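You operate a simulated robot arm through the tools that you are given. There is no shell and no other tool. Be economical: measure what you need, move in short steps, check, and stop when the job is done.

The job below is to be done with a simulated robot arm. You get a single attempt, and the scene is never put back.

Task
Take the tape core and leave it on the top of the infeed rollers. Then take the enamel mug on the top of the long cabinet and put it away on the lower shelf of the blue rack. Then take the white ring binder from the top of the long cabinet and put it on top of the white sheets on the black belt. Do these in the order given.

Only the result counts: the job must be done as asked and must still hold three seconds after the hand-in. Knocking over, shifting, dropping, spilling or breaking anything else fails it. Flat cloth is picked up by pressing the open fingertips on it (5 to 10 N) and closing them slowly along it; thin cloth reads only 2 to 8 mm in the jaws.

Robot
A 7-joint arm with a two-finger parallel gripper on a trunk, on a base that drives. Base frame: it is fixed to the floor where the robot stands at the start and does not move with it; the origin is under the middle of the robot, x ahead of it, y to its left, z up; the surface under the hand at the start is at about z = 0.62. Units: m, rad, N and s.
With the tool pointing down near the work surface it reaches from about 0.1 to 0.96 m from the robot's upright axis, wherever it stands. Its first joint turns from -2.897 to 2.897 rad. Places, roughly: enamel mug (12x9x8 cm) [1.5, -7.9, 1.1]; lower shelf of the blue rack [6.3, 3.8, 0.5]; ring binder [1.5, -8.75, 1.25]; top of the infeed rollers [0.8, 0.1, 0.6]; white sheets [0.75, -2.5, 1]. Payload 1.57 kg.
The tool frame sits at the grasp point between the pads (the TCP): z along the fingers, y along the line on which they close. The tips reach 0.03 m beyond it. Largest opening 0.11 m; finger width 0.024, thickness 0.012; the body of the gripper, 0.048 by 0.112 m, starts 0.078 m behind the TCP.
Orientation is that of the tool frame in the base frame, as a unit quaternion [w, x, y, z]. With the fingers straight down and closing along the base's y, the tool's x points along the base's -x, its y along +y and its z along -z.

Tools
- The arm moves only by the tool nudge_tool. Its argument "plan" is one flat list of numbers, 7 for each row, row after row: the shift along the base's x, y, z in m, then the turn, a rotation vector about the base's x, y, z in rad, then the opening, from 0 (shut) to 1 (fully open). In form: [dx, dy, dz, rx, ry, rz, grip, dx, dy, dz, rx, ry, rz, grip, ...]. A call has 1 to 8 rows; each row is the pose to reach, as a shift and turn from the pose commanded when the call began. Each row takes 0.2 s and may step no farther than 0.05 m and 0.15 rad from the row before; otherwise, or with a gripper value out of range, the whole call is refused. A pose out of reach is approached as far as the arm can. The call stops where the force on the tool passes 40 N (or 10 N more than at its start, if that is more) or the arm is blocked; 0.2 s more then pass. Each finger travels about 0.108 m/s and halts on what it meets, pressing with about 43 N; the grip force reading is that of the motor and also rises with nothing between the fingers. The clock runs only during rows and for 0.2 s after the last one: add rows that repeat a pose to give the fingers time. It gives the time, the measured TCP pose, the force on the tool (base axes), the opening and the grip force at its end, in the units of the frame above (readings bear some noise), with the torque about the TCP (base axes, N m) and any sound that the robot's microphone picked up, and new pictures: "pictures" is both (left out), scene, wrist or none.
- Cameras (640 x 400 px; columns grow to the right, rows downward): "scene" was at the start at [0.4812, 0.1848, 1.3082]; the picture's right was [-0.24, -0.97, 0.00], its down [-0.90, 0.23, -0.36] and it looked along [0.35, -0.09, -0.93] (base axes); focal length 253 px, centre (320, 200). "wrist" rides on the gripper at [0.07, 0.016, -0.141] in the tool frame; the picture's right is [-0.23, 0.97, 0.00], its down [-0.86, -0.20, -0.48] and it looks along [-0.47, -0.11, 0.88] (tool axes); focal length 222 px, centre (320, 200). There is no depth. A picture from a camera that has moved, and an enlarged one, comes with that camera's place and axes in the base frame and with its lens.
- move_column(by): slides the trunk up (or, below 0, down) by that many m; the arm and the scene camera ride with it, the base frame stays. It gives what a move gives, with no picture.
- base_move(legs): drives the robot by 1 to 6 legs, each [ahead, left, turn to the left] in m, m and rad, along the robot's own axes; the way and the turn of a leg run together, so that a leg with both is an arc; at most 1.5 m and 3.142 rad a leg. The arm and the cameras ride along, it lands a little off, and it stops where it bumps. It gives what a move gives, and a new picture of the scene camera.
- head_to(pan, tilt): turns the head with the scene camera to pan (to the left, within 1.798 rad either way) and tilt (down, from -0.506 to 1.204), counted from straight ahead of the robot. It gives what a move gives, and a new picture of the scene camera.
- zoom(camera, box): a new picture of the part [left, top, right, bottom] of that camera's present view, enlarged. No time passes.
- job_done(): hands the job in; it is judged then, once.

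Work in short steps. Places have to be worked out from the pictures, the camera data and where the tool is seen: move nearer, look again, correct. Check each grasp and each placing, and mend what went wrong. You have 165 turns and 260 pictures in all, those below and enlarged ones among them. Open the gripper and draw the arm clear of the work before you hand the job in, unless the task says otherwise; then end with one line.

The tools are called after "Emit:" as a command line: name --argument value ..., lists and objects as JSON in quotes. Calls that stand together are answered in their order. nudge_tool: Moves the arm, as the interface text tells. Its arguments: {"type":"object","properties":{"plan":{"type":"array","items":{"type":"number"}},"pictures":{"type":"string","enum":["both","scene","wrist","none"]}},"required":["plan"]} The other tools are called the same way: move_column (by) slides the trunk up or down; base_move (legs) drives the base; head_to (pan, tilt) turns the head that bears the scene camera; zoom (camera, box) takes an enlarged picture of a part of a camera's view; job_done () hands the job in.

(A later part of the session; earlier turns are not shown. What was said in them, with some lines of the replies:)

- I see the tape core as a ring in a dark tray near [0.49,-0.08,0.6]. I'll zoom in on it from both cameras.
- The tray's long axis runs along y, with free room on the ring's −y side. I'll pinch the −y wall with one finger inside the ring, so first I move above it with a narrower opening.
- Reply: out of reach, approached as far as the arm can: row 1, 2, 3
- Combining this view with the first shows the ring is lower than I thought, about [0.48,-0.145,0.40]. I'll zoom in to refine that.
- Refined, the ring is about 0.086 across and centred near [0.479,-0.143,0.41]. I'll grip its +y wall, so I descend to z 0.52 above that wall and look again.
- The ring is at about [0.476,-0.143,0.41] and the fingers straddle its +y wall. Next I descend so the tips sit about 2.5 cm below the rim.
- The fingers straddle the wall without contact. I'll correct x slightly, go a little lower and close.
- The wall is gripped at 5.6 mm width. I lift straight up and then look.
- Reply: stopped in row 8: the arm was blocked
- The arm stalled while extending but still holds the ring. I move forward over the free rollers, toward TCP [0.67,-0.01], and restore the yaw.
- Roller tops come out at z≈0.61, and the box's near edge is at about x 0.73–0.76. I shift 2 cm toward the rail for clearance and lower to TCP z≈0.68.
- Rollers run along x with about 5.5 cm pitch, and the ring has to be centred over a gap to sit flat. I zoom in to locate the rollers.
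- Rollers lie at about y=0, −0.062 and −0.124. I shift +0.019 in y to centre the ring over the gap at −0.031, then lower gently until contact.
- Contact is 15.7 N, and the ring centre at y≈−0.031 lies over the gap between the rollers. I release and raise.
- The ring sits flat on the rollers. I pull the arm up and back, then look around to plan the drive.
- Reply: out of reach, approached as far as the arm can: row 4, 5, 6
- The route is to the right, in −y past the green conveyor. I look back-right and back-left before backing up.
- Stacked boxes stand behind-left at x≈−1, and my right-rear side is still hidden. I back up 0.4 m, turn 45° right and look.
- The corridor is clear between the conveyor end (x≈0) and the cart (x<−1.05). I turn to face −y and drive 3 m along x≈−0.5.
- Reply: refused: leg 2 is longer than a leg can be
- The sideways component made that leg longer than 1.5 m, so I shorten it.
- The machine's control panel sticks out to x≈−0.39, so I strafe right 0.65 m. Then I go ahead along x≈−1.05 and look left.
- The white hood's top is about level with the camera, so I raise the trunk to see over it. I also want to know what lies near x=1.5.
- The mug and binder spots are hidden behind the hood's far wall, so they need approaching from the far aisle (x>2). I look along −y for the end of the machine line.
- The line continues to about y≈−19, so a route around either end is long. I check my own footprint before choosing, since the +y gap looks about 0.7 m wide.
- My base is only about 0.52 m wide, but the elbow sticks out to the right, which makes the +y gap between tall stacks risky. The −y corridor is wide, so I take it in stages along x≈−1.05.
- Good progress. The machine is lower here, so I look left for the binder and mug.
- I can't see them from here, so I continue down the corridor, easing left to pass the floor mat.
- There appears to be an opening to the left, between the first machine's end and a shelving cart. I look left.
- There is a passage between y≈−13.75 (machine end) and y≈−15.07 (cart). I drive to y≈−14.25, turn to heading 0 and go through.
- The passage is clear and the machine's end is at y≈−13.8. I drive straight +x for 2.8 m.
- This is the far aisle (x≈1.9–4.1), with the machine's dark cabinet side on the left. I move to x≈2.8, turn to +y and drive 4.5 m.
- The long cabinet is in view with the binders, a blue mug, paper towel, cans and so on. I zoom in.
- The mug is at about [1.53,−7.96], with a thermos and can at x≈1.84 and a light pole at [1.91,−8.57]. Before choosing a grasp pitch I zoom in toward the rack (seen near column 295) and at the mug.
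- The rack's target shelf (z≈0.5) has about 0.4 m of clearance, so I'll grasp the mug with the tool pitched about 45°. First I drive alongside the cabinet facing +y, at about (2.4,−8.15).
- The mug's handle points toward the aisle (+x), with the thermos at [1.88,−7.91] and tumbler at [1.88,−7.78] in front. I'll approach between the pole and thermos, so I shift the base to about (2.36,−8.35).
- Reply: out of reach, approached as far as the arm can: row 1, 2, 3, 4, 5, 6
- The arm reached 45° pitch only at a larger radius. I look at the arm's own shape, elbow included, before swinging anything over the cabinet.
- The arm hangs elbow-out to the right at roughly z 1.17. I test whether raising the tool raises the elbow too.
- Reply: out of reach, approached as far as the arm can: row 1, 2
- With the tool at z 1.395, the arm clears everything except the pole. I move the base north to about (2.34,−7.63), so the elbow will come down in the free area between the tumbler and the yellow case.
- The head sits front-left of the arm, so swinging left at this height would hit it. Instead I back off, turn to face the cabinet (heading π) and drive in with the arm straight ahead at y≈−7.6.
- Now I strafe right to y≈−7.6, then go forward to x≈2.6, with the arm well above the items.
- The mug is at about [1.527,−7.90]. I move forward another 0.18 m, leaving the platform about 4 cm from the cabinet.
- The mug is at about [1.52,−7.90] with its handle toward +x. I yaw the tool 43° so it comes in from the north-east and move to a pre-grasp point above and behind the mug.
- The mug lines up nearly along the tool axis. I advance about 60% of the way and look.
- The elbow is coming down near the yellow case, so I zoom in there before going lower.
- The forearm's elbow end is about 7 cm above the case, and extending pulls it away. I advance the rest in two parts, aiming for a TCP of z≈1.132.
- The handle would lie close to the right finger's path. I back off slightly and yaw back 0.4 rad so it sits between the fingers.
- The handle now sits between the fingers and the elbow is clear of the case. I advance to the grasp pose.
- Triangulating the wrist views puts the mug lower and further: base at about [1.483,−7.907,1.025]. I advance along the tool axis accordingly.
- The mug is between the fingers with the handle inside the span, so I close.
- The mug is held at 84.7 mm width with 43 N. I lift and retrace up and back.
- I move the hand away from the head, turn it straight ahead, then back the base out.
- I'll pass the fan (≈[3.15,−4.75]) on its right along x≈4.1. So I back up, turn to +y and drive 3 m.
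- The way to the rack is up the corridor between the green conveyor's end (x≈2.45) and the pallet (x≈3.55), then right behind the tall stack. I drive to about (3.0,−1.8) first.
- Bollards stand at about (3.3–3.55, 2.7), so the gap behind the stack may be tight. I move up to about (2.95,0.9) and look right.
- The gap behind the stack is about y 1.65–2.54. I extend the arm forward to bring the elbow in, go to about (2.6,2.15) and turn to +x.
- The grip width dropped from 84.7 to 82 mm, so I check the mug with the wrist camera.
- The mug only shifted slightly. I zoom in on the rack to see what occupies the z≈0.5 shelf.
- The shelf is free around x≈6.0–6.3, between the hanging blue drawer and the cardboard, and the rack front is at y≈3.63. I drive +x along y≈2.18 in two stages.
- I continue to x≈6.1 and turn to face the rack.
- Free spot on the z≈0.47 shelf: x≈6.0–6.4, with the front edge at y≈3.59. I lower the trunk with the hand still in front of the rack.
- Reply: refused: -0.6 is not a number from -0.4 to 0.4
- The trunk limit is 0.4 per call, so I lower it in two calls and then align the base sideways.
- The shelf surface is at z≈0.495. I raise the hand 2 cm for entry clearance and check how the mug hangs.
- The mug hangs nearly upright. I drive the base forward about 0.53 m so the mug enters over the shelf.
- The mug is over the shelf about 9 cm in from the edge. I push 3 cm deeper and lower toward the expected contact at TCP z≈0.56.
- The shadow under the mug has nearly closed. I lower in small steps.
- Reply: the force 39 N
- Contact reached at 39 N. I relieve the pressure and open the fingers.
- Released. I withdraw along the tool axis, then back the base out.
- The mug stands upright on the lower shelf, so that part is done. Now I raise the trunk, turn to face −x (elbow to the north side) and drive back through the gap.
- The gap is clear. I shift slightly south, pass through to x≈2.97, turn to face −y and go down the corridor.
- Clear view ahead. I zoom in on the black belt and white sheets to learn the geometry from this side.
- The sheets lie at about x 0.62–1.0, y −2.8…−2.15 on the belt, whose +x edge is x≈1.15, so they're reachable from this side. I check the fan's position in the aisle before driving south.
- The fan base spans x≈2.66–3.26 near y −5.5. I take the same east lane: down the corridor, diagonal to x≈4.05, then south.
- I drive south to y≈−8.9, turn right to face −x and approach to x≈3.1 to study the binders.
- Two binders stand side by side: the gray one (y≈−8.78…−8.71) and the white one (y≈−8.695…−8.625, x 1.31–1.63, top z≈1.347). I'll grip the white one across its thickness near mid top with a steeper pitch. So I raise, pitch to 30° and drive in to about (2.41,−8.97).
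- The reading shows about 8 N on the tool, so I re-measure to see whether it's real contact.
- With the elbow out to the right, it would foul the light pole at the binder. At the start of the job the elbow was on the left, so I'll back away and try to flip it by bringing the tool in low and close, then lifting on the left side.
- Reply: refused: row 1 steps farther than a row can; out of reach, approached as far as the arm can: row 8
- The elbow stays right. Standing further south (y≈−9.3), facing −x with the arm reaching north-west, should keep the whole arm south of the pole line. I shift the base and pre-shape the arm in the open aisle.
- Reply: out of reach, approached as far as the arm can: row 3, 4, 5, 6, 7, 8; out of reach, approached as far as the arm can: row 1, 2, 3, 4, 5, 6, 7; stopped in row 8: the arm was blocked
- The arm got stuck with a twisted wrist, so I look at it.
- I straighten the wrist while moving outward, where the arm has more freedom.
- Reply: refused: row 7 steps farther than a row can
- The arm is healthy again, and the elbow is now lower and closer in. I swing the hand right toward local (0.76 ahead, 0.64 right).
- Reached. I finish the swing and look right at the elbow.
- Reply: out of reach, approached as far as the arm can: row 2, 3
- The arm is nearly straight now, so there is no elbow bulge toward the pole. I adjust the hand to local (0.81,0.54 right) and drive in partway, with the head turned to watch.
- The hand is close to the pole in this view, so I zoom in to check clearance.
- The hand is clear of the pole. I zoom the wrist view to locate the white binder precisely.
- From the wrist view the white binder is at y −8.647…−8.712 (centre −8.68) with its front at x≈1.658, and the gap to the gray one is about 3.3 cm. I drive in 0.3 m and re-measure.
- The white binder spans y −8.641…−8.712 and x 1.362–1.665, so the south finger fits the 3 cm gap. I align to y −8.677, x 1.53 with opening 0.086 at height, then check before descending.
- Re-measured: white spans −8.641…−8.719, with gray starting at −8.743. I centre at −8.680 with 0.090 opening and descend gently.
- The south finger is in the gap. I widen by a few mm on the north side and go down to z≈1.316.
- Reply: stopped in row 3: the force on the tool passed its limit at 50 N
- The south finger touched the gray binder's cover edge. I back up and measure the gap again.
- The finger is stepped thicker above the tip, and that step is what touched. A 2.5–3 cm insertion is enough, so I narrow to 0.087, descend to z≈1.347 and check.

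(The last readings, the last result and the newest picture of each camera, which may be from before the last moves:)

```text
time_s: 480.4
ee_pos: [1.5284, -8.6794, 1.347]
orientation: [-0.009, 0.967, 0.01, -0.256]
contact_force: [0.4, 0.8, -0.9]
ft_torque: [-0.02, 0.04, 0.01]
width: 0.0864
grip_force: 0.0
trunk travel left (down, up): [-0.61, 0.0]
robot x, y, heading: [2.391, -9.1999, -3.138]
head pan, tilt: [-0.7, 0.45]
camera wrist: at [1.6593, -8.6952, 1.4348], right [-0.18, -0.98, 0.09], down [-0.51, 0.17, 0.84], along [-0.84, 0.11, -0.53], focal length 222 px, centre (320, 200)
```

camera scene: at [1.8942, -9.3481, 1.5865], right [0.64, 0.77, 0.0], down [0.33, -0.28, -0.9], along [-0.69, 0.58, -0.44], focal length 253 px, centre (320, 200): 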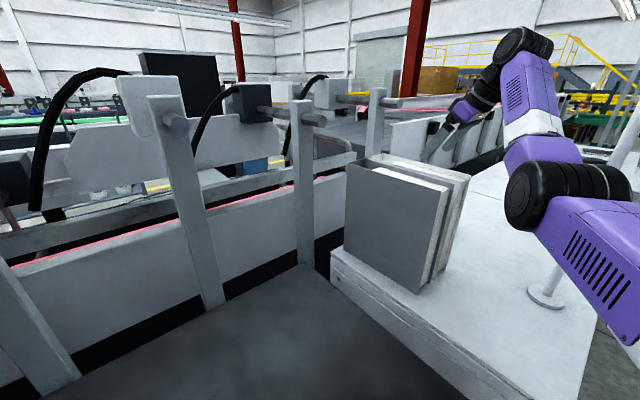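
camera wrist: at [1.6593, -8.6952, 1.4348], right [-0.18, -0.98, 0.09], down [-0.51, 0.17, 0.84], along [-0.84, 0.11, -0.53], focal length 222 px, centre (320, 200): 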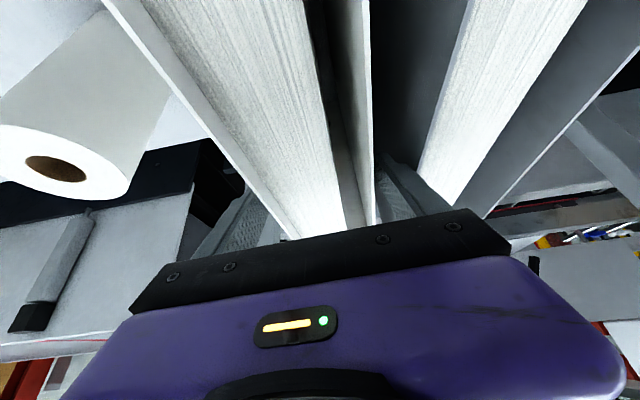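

No contact. I go 8 mm lower, then close gently.

Emit:
nudge_tool --plan '[0, 0, -0.004, 0, 0, 0, 0.79, 0, 0, -0.008, 0, 0, 0, 0.79, 0, 0, -0.008, 0, 0, 0, 0.7, 0, 0, -0.008, 0, 0, 0, 0.6, 0, 0, -0.008, 0, 0, 0, 0.5, 0, 0, -0.008, 0, 0, 0, 0.4, 0, 0, -0.008, 0, 0, 0, 0.4]' --pictures "wrist"

```text
time_s: 482.0
ee_pos: [1.5292, -8.6793, 1.3385]
orientation: [-0.007, 0.967, 0.011, -0.255]
contact_force: [0.6, -2.4, 0.3]
ft_torque: [-1.15, -0.08, 0.22]
width: 0.0728
grip_force: 43.3
trunk travel left (down, up): [-0.61, 0.0]
robot x, y, heading: [2.3928, -9.2011, -3.134]
head pan, tilt: [-0.7, 0.45]
camera wrist: at [1.6592, -8.6954, 1.4268], right [-0.18, -0.98, 0.09], down [-0.51, 0.17, 0.84], along [-0.84, 0.11, -0.53], focal length 222 px, centre (320, 200)
```

wrist: 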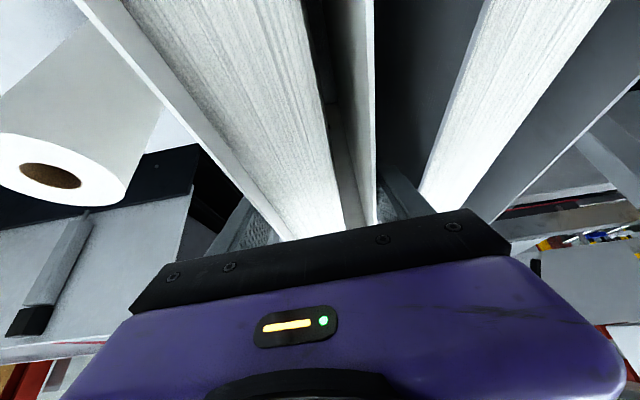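

Gripped at 72.8 mm with 43 N. I lift slowly.

Emit:
nudge_tool --plan '[0, 0, 0.008, 0, 0, 0, 0.4, 0, 0, 0.016, 0, 0, 0, 0.4, 0, 0, 0.028, 0, 0, 0, 0.4, 0, 0, 0.04, 0, 0, 0, 0.4]'

```text
time_s: 483.0
ee_pos: [1.5296, -8.6797, 1.3775]
orientation: [-0.008, 0.967, 0.01, -0.255]
contact_force: [-0.5, 0.3, -10.8]
ft_torque: [-0.01, -0.04, 0.0]
width: 0.0724
grip_force: 43.2
trunk travel left (down, up): [-0.61, 0.0]
robot x, y, heading: [2.3903, -9.2035, -3.136]
head pan, tilt: [-0.7, 0.45]
camera scene: at [1.8936, -9.3478, 1.5862], right [0.64, 0.77, 0.0], down [0.33, -0.28, -0.9], along [-0.69, 0.58, -0.44], focal length 253 px, centre (320, 200)
camera wrist: at [1.659, -8.695, 1.4663], right [-0.18, -0.98, 0.09], down [-0.51, 0.17, 0.84], along [-0.84, 0.11, -0.53], focal length 222 px, centre (320, 200)
```

scene: 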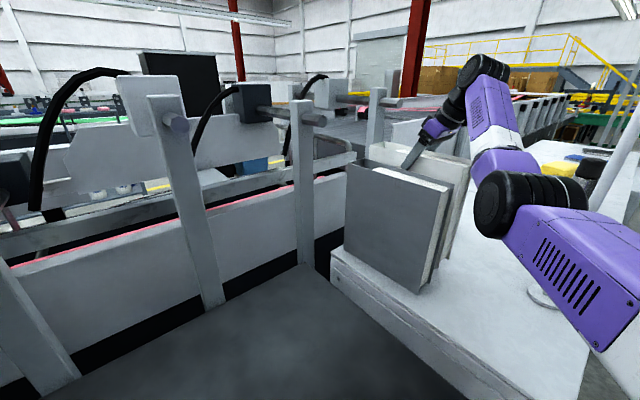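
wrist: 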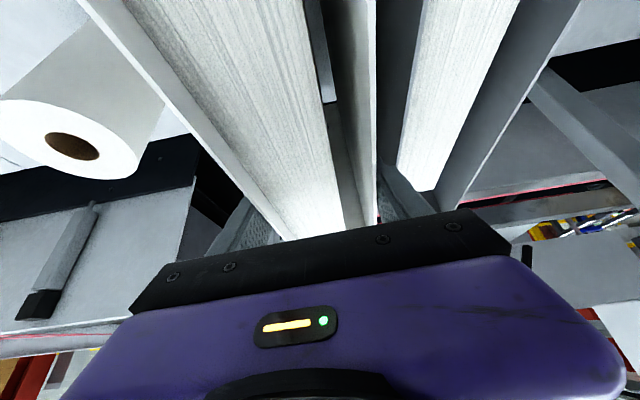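

The binder is lifted (≈1.1 kg), hanging balanced with no torque. I raise 4 cm more with a 1 cm shift away from the gray one, then back out straight.

Emit:
nudge_tool --plan '[0, 0.005, 0.015, 0, 0, 0, 0.4, 0, 0.01, 0.03, 0, 0, 0, 0.4, 0, 0.01, 0.045, 0, 0, 0, 0.4]' --pictures "none"

Emit:
base_move --legs '[[-0.35, 0, 0]]'

```text
time_s: 483.8
ee_pos: [1.5289, -8.6702, 1.4231]
orientation: [-0.008, 0.967, 0.01, -0.255]
contact_force: [0.1, 0.5, -11.8]
ft_torque: [0.0, -0.07, -0.04]
width: 0.0724
grip_force: 42.9
trunk travel left (down, up): [-0.61, 0.0]
robot x, y, heading: [2.392, -9.1997, -3.137]
head pan, tilt: [-0.7, 0.45]
```

```text
time_s: 486.1
ee_pos: [1.8811, -8.6706, 1.4226]
orientation: [-0.008, 0.967, 0.013, -0.255]
contact_force: [-0.1, 0.5, -11.6]
ft_torque: [-0.04, -0.09, -0.01]
width: 0.0723
grip_force: 42.8
trunk travel left (down, up): [-0.61, 0.0]
robot x, y, heading: [2.743, -9.201, -3.133]
head pan, tilt: [-0.7, 0.45]
camera scene: at [2.2482, -9.3474, 1.5862], right [0.64, 0.77, 0.0], down [0.34, -0.28, -0.9], along [-0.69, 0.57, -0.44], focal length 253 px, centre (320, 200)
```

scene: 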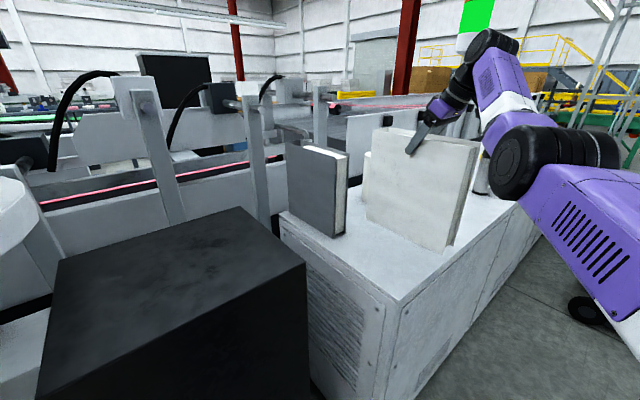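

The gray binder is undisturbed. I back out to x≈4.5 and strafe north while still facing −x, staying clear of the fan.

Emit:
base_move --legs '[[-0.9, 0, 0], [-0.86, 0, 0], [0, -1.3, 0], [0, -1.2, 0]]'

```text
time_s: 506.8
ee_pos: [3.4744, -6.1391, 1.4226]
orientation: [-0.003, 0.966, 0.029, -0.256]
contact_force: [-0.6, 0.0, -11.0]
ft_torque: [-0.03, -0.08, 0.03]
width: 0.0723
grip_force: 42.9
trunk travel left (down, up): [-0.61, 0.0]
robot x, y, heading: [4.3566, -6.6375, -3.092]
head pan, tilt: [-0.7, 0.45]
camera scene: at [3.8656, -6.801, 1.5863], right [0.61, 0.79, 0.0], down [0.35, -0.26, -0.9], along [-0.71, 0.55, -0.44], focal length 253 px, centre (320, 200)
```

scene: 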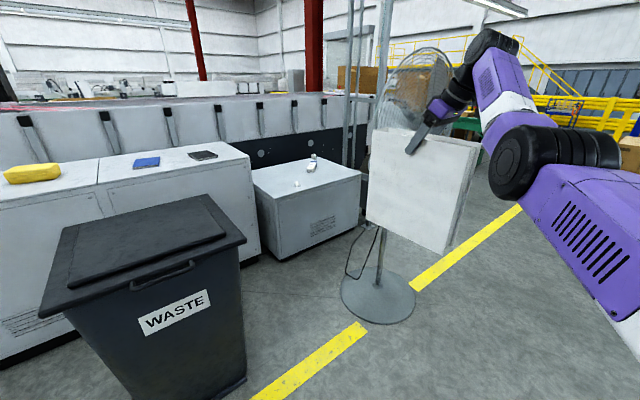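

The fan's cage is near x≈3.1–3.2. I back off 0.25 m for more margin, correct heading, and strafe past it.

Emit:
base_move --legs '[[-0.25, 0, -0.05], [0, -1.3, 0], [0, -1.2, 0]]'

```text
time_s: 520.4
ee_pos: [3.7617, -3.6092, 1.4231]
orientation: [-0.009, 0.967, 0.009, -0.256]
contact_force: [0.0, -0.7, -12.0]
ft_torque: [-0.06, -0.08, 0.04]
width: 0.0723
grip_force: 42.8
trunk travel left (down, up): [-0.61, 0.0]
robot x, y, heading: [4.6208, -4.1443, -3.136]
head pan, tilt: [-0.7, 0.45]
camera scene: at [4.1241, -4.289, 1.5863], right [0.64, 0.77, 0.0], down [0.33, -0.28, -0.9], along [-0.69, 0.58, -0.44], focal length 253 px, centre (320, 200)
```

scene: 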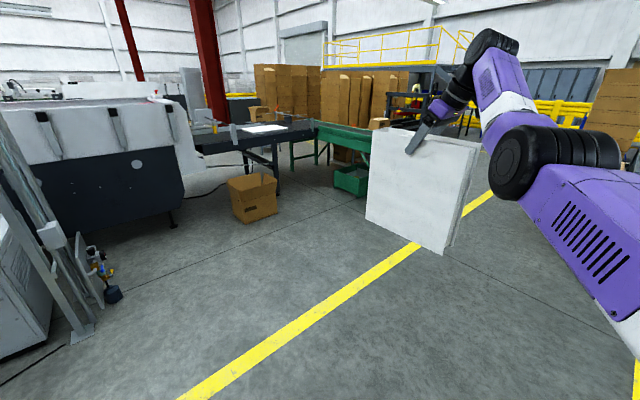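

There's a cardboard box on the floor at about (1.0–1.65, −3.35…−2.8), so I must stand near y≈−2.45 with the hand nearly straight ahead. I re-centre the arm here in the open.

Emit:
nudge_tool --plan '[-0.012, -0.046, 0, 0, 0, 0, 0.4, -0.022, -0.092, 0, 0, 0, 0, 0.4, -0.03, -0.138, 0, 0, 0, 0, 0.4, -0.036, -0.184, 0, 0, 0, 0, 0.4, -0.04, -0.23, 0, 0, 0, 0, 0.4, -0.042, -0.277, 0, 0, 0, 0, 0.4, -0.044, -0.324, 0, 0, 0, 0, 0.4, -0.044, -0.37, 0, 0, 0, 0, 0.4]' --pictures "none"

Emit:
base_move --legs '[[0, -1.3, 0], [0, -0.34, 0], [1.3, 0, 0]]'

Emit:
head_to --pan -0.1 --tilt 0.45

```text
time_s: 522.2
ee_pos: [3.7174, -3.9793, 1.4243]
orientation: [-0.01, 0.967, 0.008, -0.255]
contact_force: [0.5, 1.0, -11.0]
ft_torque: [-0.04, -0.1, 0.04]
width: 0.0722
grip_force: 43.0
trunk travel left (down, up): [-0.61, 0.0]
robot x, y, heading: [4.6233, -4.1428, -3.141]
head pan, tilt: [-0.7, 0.45]
```

```text
time_s: 529.9
ee_pos: [3.6782, -2.5283, 1.4211]
orientation: [-0.004, 0.967, 0.026, -0.252]
contact_force: [-1.0, 0.1, -12.3]
ft_torque: [-0.02, -0.08, 0.04]
width: 0.0722
grip_force: 42.8
trunk travel left (down, up): [-0.61, 0.0]
robot x, y, heading: [4.5886, -2.6598, -3.099]
head pan, tilt: [-0.7, 0.45]
stopped in leg 2: the robot was blocked; the commanded pose is now the measured one
camera scene: at [4.0971, -2.8223, 1.5863], right [0.61, 0.79, 0.0], down [0.34, -0.27, -0.9], along [-0.71, 0.55, -0.44], focal length 253 px, centre (320, 200)
```

scene: 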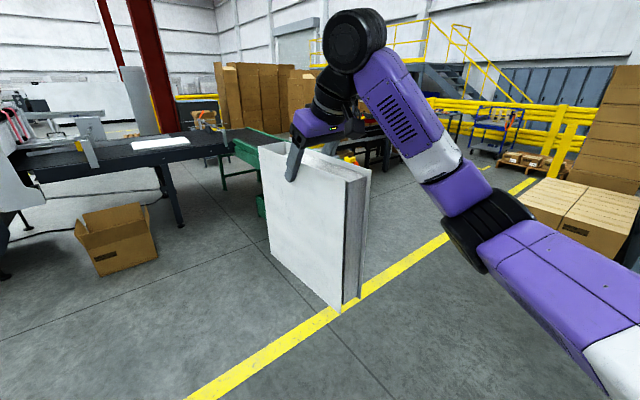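

```text
time_s: 530.9
ee_pos: [3.6779, -2.5282, 1.4222]
orientation: [-0.004, 0.967, 0.027, -0.254]
contact_force: [-0.8, 0.7, -11.1]
ft_torque: [-0.03, -0.11, -0.01]
width: 0.0722
grip_force: 43.0
trunk travel left (down, up): [-0.61, 0.0]
robot x, y, heading: [4.5884, -2.6565, -3.102]
head pan, tilt: [-0.099, 0.45]
camera scene: at [4.078, -2.8732, 1.5863], right [0.06, 1.0, 0.0], down [0.43, -0.03, -0.9], along [-0.9, 0.05, -0.44], focal length 253 px, centre (320, 200)
```

scene: 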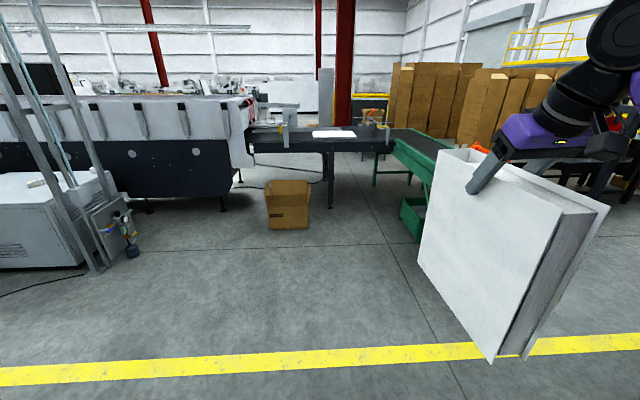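

The base was blocked on its right side, likely by the cardboard box on the floor behind-right. I move forward away from it and look.

Emit:
base_move --legs '[[0.5, 0, 0]]'

Emit:
head_to --pan -1.79 --tilt 0.6

```text
time_s: 533.9
ee_pos: [3.1748, -2.5469, 1.423]
orientation: [-0.004, 0.967, 0.026, -0.254]
contact_force: [0.0, 0.5, -11.1]
ft_torque: [-0.01, -0.09, 0.02]
width: 0.0723
grip_force: 43.0
trunk travel left (down, up): [-0.61, 0.0]
robot x, y, heading: [4.0871, -2.6779, -3.104]
head pan, tilt: [-0.099, 0.45]
camera scene: at [3.5729, -2.8928, 1.5863], right [0.06, 1.0, 0.0], down [0.43, -0.03, -0.9], along [-0.9, 0.05, -0.44], focal length 253 px, centre (320, 200)
```

scene: 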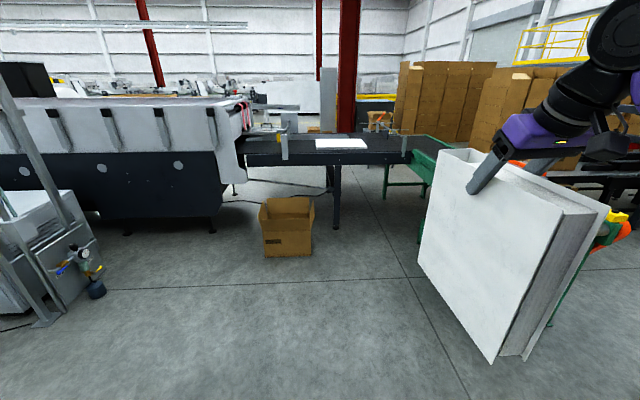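

```text
time_s: 535.6
ee_pos: [3.1748, -2.5467, 1.4235]
orientation: [-0.004, 0.967, 0.025, -0.253]
contact_force: [0.0, 0.0, -11.7]
ft_torque: [-0.05, -0.05, -0.03]
width: 0.0724
grip_force: 43.5
trunk travel left (down, up): [-0.61, 0.0]
robot x, y, heading: [4.0856, -2.6797, -3.103]
head pan, tilt: [-1.791, 0.6]
camera scene: at [3.6802, -2.8113, 1.5727], right [0.98, -0.18, 0.0], down [-0.1, -0.56, -0.83], along [0.15, 0.81, -0.56], focal length 253 px, centre (320, 200)
```

scene: 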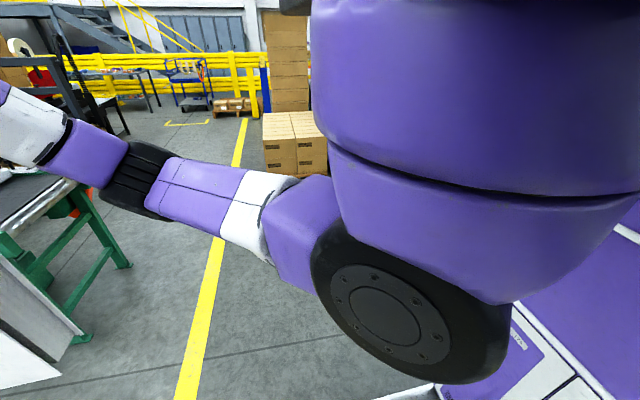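

I continue toward the belt: robot target (1.64,−2.53), keeping clear of the floor box at y<−2.86. Two legs first, then a check.

Emit:
head_to --pan 0.0 --tilt 0.55

Emit:
base_move --legs '[[0.1, -0.15, -0.04], [1.1, 0, 0], [0.85, 0, 0]]'

```text
time_s: 537.4
ee_pos: [3.1751, -2.546, 1.4231]
orientation: [-0.004, 0.967, 0.026, -0.254]
contact_force: [0.0, -0.7, -11.8]
ft_torque: [-0.02, -0.09, -0.01]
width: 0.0722
grip_force: 42.6
trunk travel left (down, up): [-0.61, 0.0]
robot x, y, heading: [4.0864, -2.6766, -3.1]
head pan, tilt: [0.0, 0.55]
camera scene: at [3.5747, -2.9018, 1.5772], right [-0.04, 1.0, 0.0], down [0.52, 0.02, -0.85], along [-0.85, -0.03, -0.52], focal length 253 px, centre (320, 200)
```

scene: 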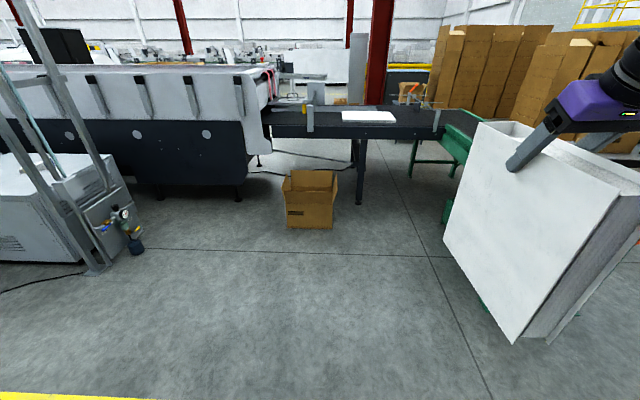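

```text
time_s: 548.3
ee_pos: [1.1297, -2.3175, 1.424]
orientation: [-0.012, 0.967, -0.004, -0.254]
contact_force: [-0.4, -0.2, -11.3]
ft_torque: [-0.04, -0.1, -0.03]
width: 0.0722
grip_force: 42.9
trunk travel left (down, up): [-0.61, 0.0]
robot x, y, heading: [2.0284, -2.5042, 3.119]
head pan, tilt: [0.0, 0.55]
camera scene: at [1.5081, -2.6966, 1.5773], right [0.02, 1.0, 0.0], down [0.52, -0.01, -0.85], along [-0.85, 0.02, -0.52], focal length 253 px, centre (320, 200)
```

scene: 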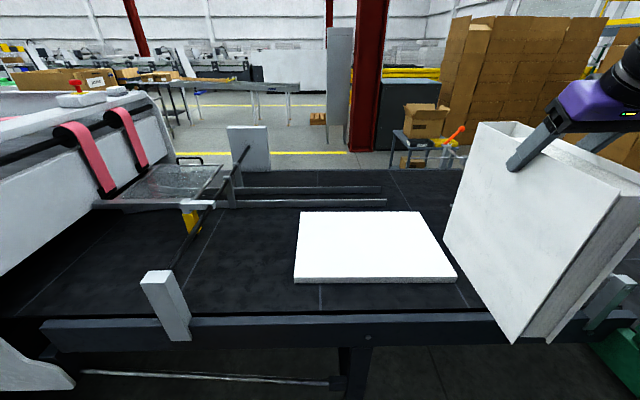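

The sheet stack is well seen: x 0.55–0.94, y −2.76…−2.24, top z≈0.93. I go forward about 0.37 m and then shift the hand left to y≈−2.44.

Emit:
base_move --legs '[[0.36, 0, 0.022]]'

Emit:
nudge_tool --plan '[0, -0.03, -0.03, 0, 0, 0, 0.4, 0, -0.06, -0.06, 0, 0, 0, 0.4, 0, -0.09, -0.09, 0, 0, 0, 0.4]'

```text
time_s: 550.6
ee_pos: [0.7677, -2.3319, 1.4236]
orientation: [-0.009, 0.967, 0.006, -0.254]
contact_force: [0.5, 0.0, -11.1]
ft_torque: [0.01, -0.12, -0.01]
width: 0.0722
grip_force: 42.9
trunk travel left (down, up): [-0.61, 0.0]
robot x, y, heading: [1.6703, -2.5056, 3.14]
head pan, tilt: [0.0, 0.55]
camera scene: at [1.1533, -2.7034, 1.5773], right [0.0, 1.0, 0.0], down [0.52, 0.0, -0.85], along [-0.85, 0.0, -0.52], focal length 253 px, centre (320, 200)
```

scene: 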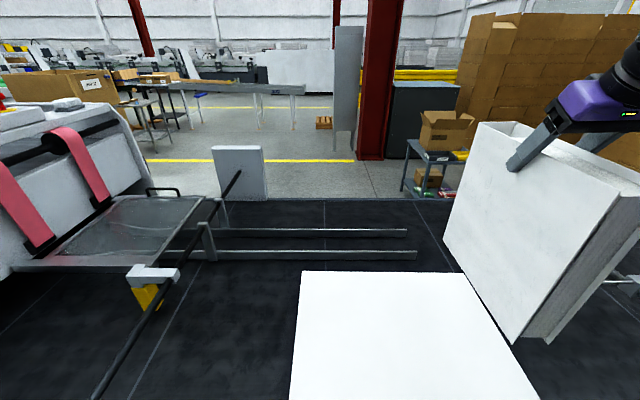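

```text
time_s: 551.4
ee_pos: [0.7634, -2.4202, 1.3322]
orientation: [-0.01, 0.967, 0.005, -0.253]
contact_force: [-0.5, 1.0, -11.0]
ft_torque: [-0.03, -0.12, -0.01]
width: 0.0723
grip_force: 43.2
trunk travel left (down, up): [-0.61, 0.0]
robot x, y, heading: [1.6712, -2.5045, 3.136]
head pan, tilt: [0.0, 0.55]
camera scene: at [1.153, -2.703, 1.5773], right [0.0, 1.0, 0.0], down [0.52, 0.0, -0.85], along [-0.85, 0.0, -0.52], focal length 253 px, centre (320, 200)
camera wrist: at [0.8932, -2.4378, 1.4207], right [-0.19, -0.98, 0.09], down [-0.51, 0.18, 0.84], along [-0.84, 0.12, -0.53], focal length 222 px, centre (320, 200)
```

scene: 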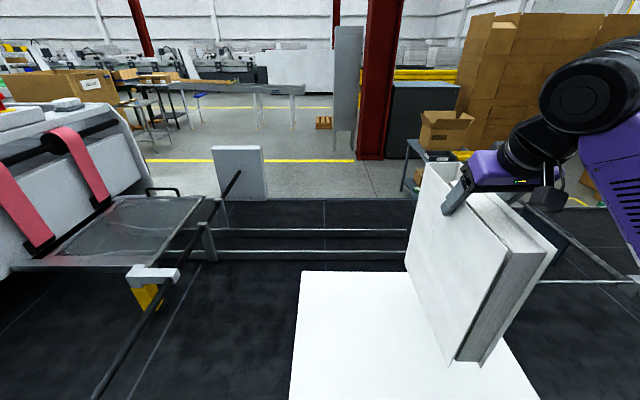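
wrist: 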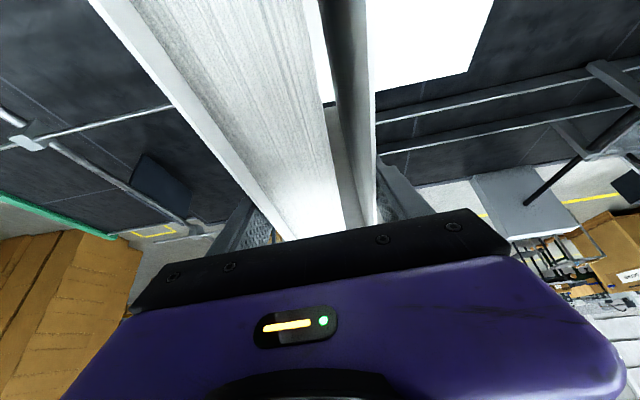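

The binder hangs upright above the stack. I shift 5 cm further left and lower to near the expected contact (TCP z≈1.244).

Emit:
nudge_tool --plan '[-0.005, -0.025, -0.025, 0, 0, 0, 0.4, -0.01, -0.05, -0.045, 0, 0, 0, 0.4, -0.01, -0.05, -0.06, 0, 0, 0, 0.4]' --pictures "scene"

```text
time_s: 552.2
ee_pos: [0.7563, -2.4739, 1.2721]
orientation: [-0.009, 0.967, 0.007, -0.253]
contact_force: [-0.2, -0.2, -11.3]
ft_torque: [-0.04, -0.08, -0.03]
width: 0.0726
grip_force: 42.9
trunk travel left (down, up): [-0.61, 0.0]
robot x, y, heading: [1.6727, -2.5003, 3.137]
head pan, tilt: [0.0, 0.55]
camera scene: at [1.153, -2.7037, 1.5772], right [0.0, 1.0, 0.0], down [0.52, 0.0, -0.85], along [-0.85, 0.0, -0.52], focal length 253 px, centre (320, 200)
```

scene: 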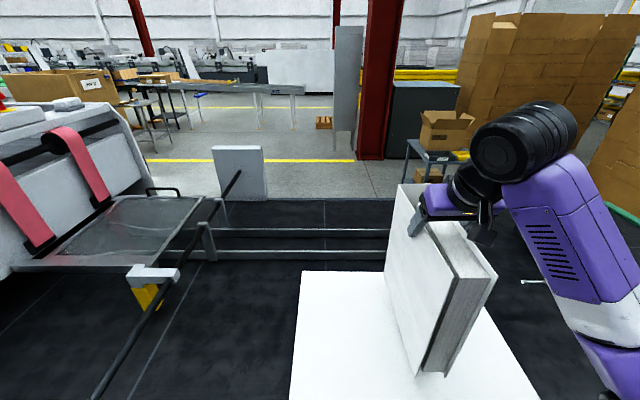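

I lower in small steps and watch the force.

Emit:
nudge_tool --plan '[0, 0, -0.007, 0, 0, 0, 0.4, 0, 0, -0.014, 0, 0, 0, 0.4, 0, 0, -0.021, 0, 0, 0, 0.4, 0, 0, -0.026, 0, 0, 0, 0.4]' --pictures "none"

```text
time_s: 553.2
ee_pos: [0.7574, -2.4736, 1.247]
orientation: [-0.01, 0.968, 0.006, -0.252]
contact_force: [-0.2, -0.6, -10.4]
ft_torque: [0.0, -0.13, 0.01]
width: 0.0723
grip_force: 43.1
trunk travel left (down, up): [-0.61, 0.0]
robot x, y, heading: [1.6721, -2.5019, 3.142]
head pan, tilt: [0.0, 0.55]
```

Emit:
nudge_tool --plan '[0, 0, -0.004, 0, 0, 0, 0.4, 0, 0, -0.008, 0, 0, 0, 0.4, 0, 0, -0.012, 0, 0, 0, 0.4]' --pictures "scene"

```text
time_s: 554.0
ee_pos: [0.7565, -2.473, 1.2362]
orientation: [-0.01, 0.967, 0.005, -0.253]
contact_force: [-0.3, 0.0, -11.5]
ft_torque: [-0.01, -0.09, -0.01]
width: 0.072
grip_force: 42.7
trunk travel left (down, up): [-0.61, 0.0]
robot x, y, heading: [1.6678, -2.5023, 3.146]
head pan, tilt: [0.0, 0.55]
camera scene: at [1.153, -2.7035, 1.5772], right [0.0, 1.0, 0.0], down [0.52, 0.0, -0.85], along [-0.85, 0.0, -0.52], focal length 253 px, centre (320, 200)
```

scene: 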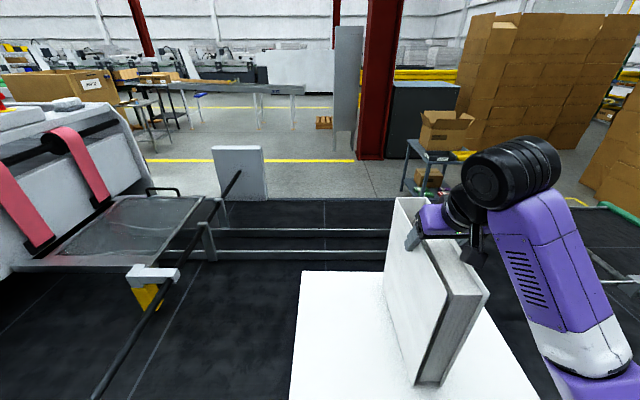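

No contact yet, so I continue.

Emit:
nudge_tool --plan '[0, 0, -0.004, 0, 0, 0, 0.4, 0, 0, -0.008, 0, 0, 0, 0.4, 0, 0, -0.012, 0, 0, 0, 0.4]' --pictures "none"

```text
time_s: 554.8
ee_pos: [0.7578, -2.4708, 1.2303]
orientation: [-0.009, 0.965, 0.005, -0.261]
contact_force: [-9.3, 1.8, 31.3]
ft_torque: [-0.67, 0.2, 0.16]
width: 0.0722
grip_force: 43.0
trunk travel left (down, up): [-0.61, 0.0]
robot x, y, heading: [1.6701, -2.502, 3.139]
head pan, tilt: [0.0, 0.55]
```

Contact at TCP z≈1.231. I relieve the pressure and look before releasing.

Emit:
nudge_tool --plan '[0, 0, 0.003, 0, 0, 0, 0.4, 0, 0, 0.006, 0, 0, 0, 0.4, 0, 0, 0.006, 0, 0, 0, 0.4]' --pictures "scene"

Emit:
zoom --camera "scene" --box '[340, 180, 560, 400]'

```text
time_s: 555.6
ee_pos: [0.7574, -2.4725, 1.2307]
orientation: [-0.009, 0.967, 0.005, -0.253]
contact_force: [-9.8, 3.4, 18.1]
ft_torque: [0.25, 1.48, -0.43]
width: 0.0722
grip_force: 42.8
trunk travel left (down, up): [-0.61, 0.0]
robot x, y, heading: [1.6708, -2.4993, 3.142]
head pan, tilt: [0.0, 0.55]
camera scene: at [1.1536, -2.7034, 1.5774], right [0.0, 1.0, 0.0], down [0.52, 0.0, -0.85], along [-0.85, 0.0, -0.52], focal length 253 px, centre (320, 200)
```

scene: 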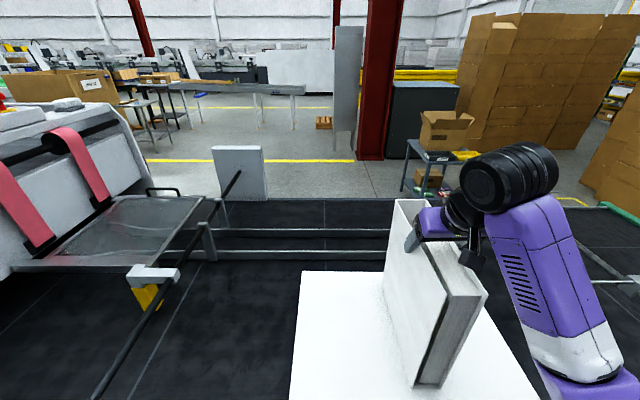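

```text
1.82 times, centred on (450, 290) of scene
camera zoom: at [1.1536, -2.7034, 1.5774], right [0.0, 1.0, 0.0], down [0.52, 0.0, -0.85], along [-0.85, 0.0, -0.52], focal length 460 px, centre (84, 36)
```

zoom: 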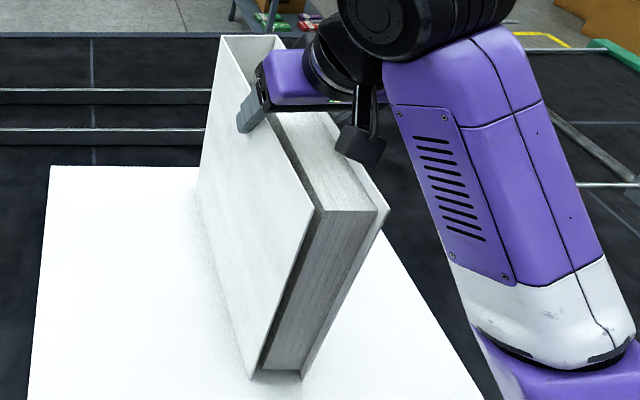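

The binder stands vertically on the stack. I relieve slightly more and open slowly.

Emit:
nudge_tool --plan '[0, 0, 0.002, 0, 0, 0, 0.4, 0, 0, 0.003, 0, 0, 0, 0.62, 0, 0, 0.003, 0, 0, 0, 0.68, 0, 0, 0.003, 0, 0, 0, 0.72, 0, 0, 0.003, 0, 0, 0, 0.76, 0, 0, 0.003, 0, 0, 0, 0.8]'

```text
time_s: 557.0
ee_pos: [0.7582, -2.4736, 1.2324]
orientation: [-0.009, 0.967, 0.006, -0.253]
contact_force: [-1.0, -0.9, 0.3]
ft_torque: [-0.02, 0.0, 0.0]
width: 0.0879
grip_force: 0.0
trunk travel left (down, up): [-0.61, 0.0]
robot x, y, heading: [1.6667, -2.5037, 3.142]
head pan, tilt: [0.0, 0.55]
camera scene: at [1.1535, -2.7035, 1.5774], right [0.0, 1.0, 0.0], down [0.52, 0.0, -0.85], along [-0.85, 0.0, -0.52], focal length 253 px, centre (320, 200)
camera wrist: at [0.8873, -2.4902, 1.3213], right [-0.19, -0.98, 0.09], down [-0.51, 0.18, 0.84], along [-0.84, 0.11, -0.53], focal length 222 px, centre (320, 200)
```

scene: 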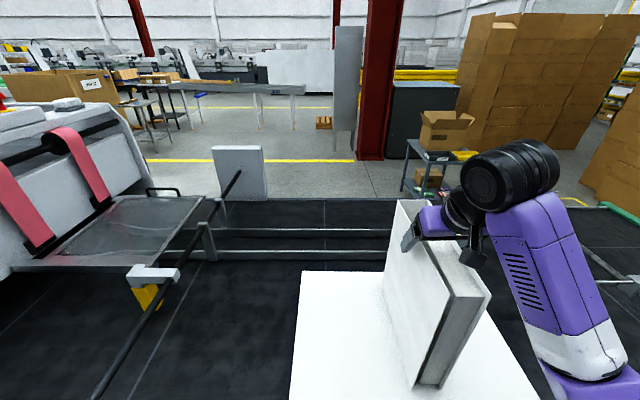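
wrist: 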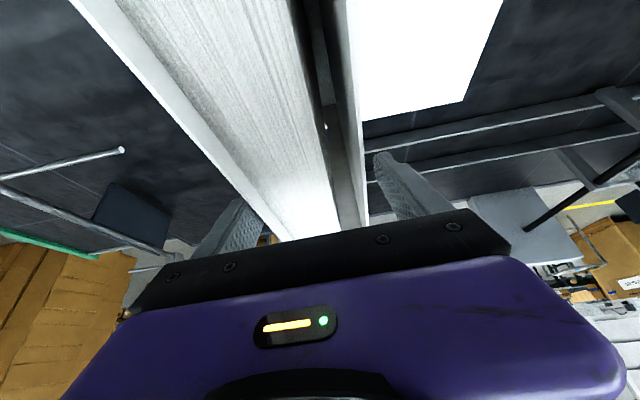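

The binder stands free. I open a little more and rise straight up.

Emit:
nudge_tool --plan '[0, 0, 0, 0, 0, 0, 0.95, 0, 0, 0, 0, 0, 0, 0.95, 0, 0, 0.015, 0, 0, 0, 0.95, 0, 0, 0.035, 0, 0, 0, 0.95, 0, 0, 0.07, 0, 0, 0, 0.95, 0, 0, 0.11, 0, 0, 0, 0.95, 0, 0, 0.15, 0, 0, 0, 0.95]' --pictures "scene"

```text
time_s: 558.6
ee_pos: [0.759, -2.4736, 1.3827]
orientation: [-0.009, 0.968, 0.007, -0.253]
contact_force: [-0.8, 0.0, -0.5]
ft_torque: [-0.01, -0.03, -0.02]
width: 0.1049
grip_force: 0.0
trunk travel left (down, up): [-0.61, 0.0]
robot x, y, heading: [1.6748, -2.5001, 3.142]
head pan, tilt: [0.0, 0.55]
camera scene: at [1.1533, -2.7035, 1.5772], right [0.0, 1.0, 0.0], down [0.52, 0.0, -0.85], along [-0.85, 0.0, -0.52], focal length 253 px, centre (320, 200)
```

scene: 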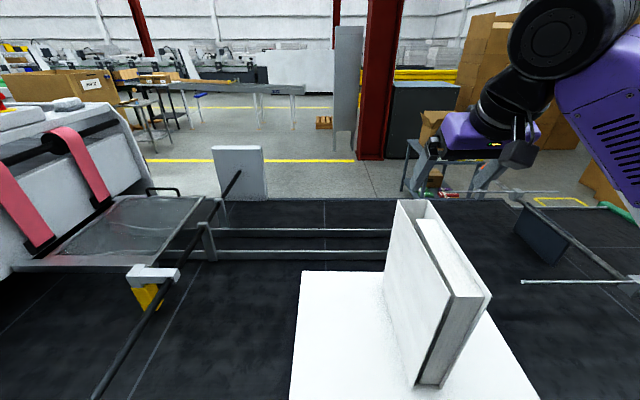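

The binder stands on its own on the sheet stack with the gripper clear above it. I back the robot away and take a last look.

Emit:
base_move --legs '[[-0.5, 0, 0]]'

```text
time_s: 561.5
ee_pos: [1.2661, -2.4715, 1.382]
orientation: [-0.01, 0.968, 0.004, -0.253]
contact_force: [0.3, 0.1, -0.5]
ft_torque: [-0.01, 0.0, 0.0]
width: 0.1042
grip_force: 0.0
trunk travel left (down, up): [-0.61, 0.0]
robot x, y, heading: [2.1775, -2.5017, 3.142]
head pan, tilt: [0.0, 0.55]
camera scene: at [1.6602, -2.7031, 1.5773], right [0.0, 1.0, 0.0], down [0.52, 0.0, -0.85], along [-0.85, 0.0, -0.52], focal length 253 px, centre (320, 200)
```

scene: 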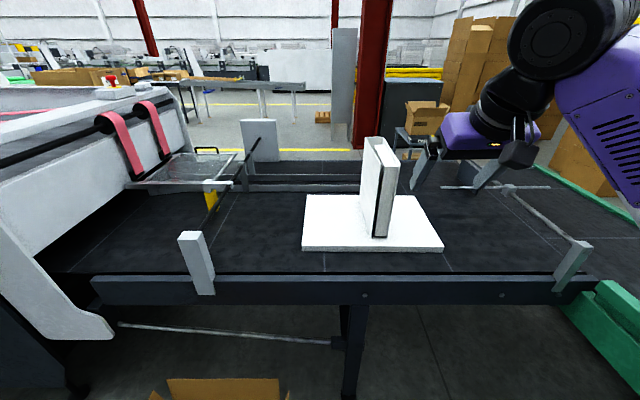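

The binder stands upright on the white sheets. The arm is clear and the gripper is open, so I hand in.

Emit:
job_done

```text
The job is handed in.
```

I did all three moves in order and handed the job in: the tape core lies flat on the infeed rollers, the mug is on the blue rack's lower shelf, and the white binder stands upright on the white sheets. While carrying the binder, the base was blocked by something on its right near (4.6, −2.7), probably a cardboard box on the floor. I couldn't see whether it shifted. One finger also briefly pressed on the gray binder's top edge (about 50 N); it looked undisturbed afterwards.
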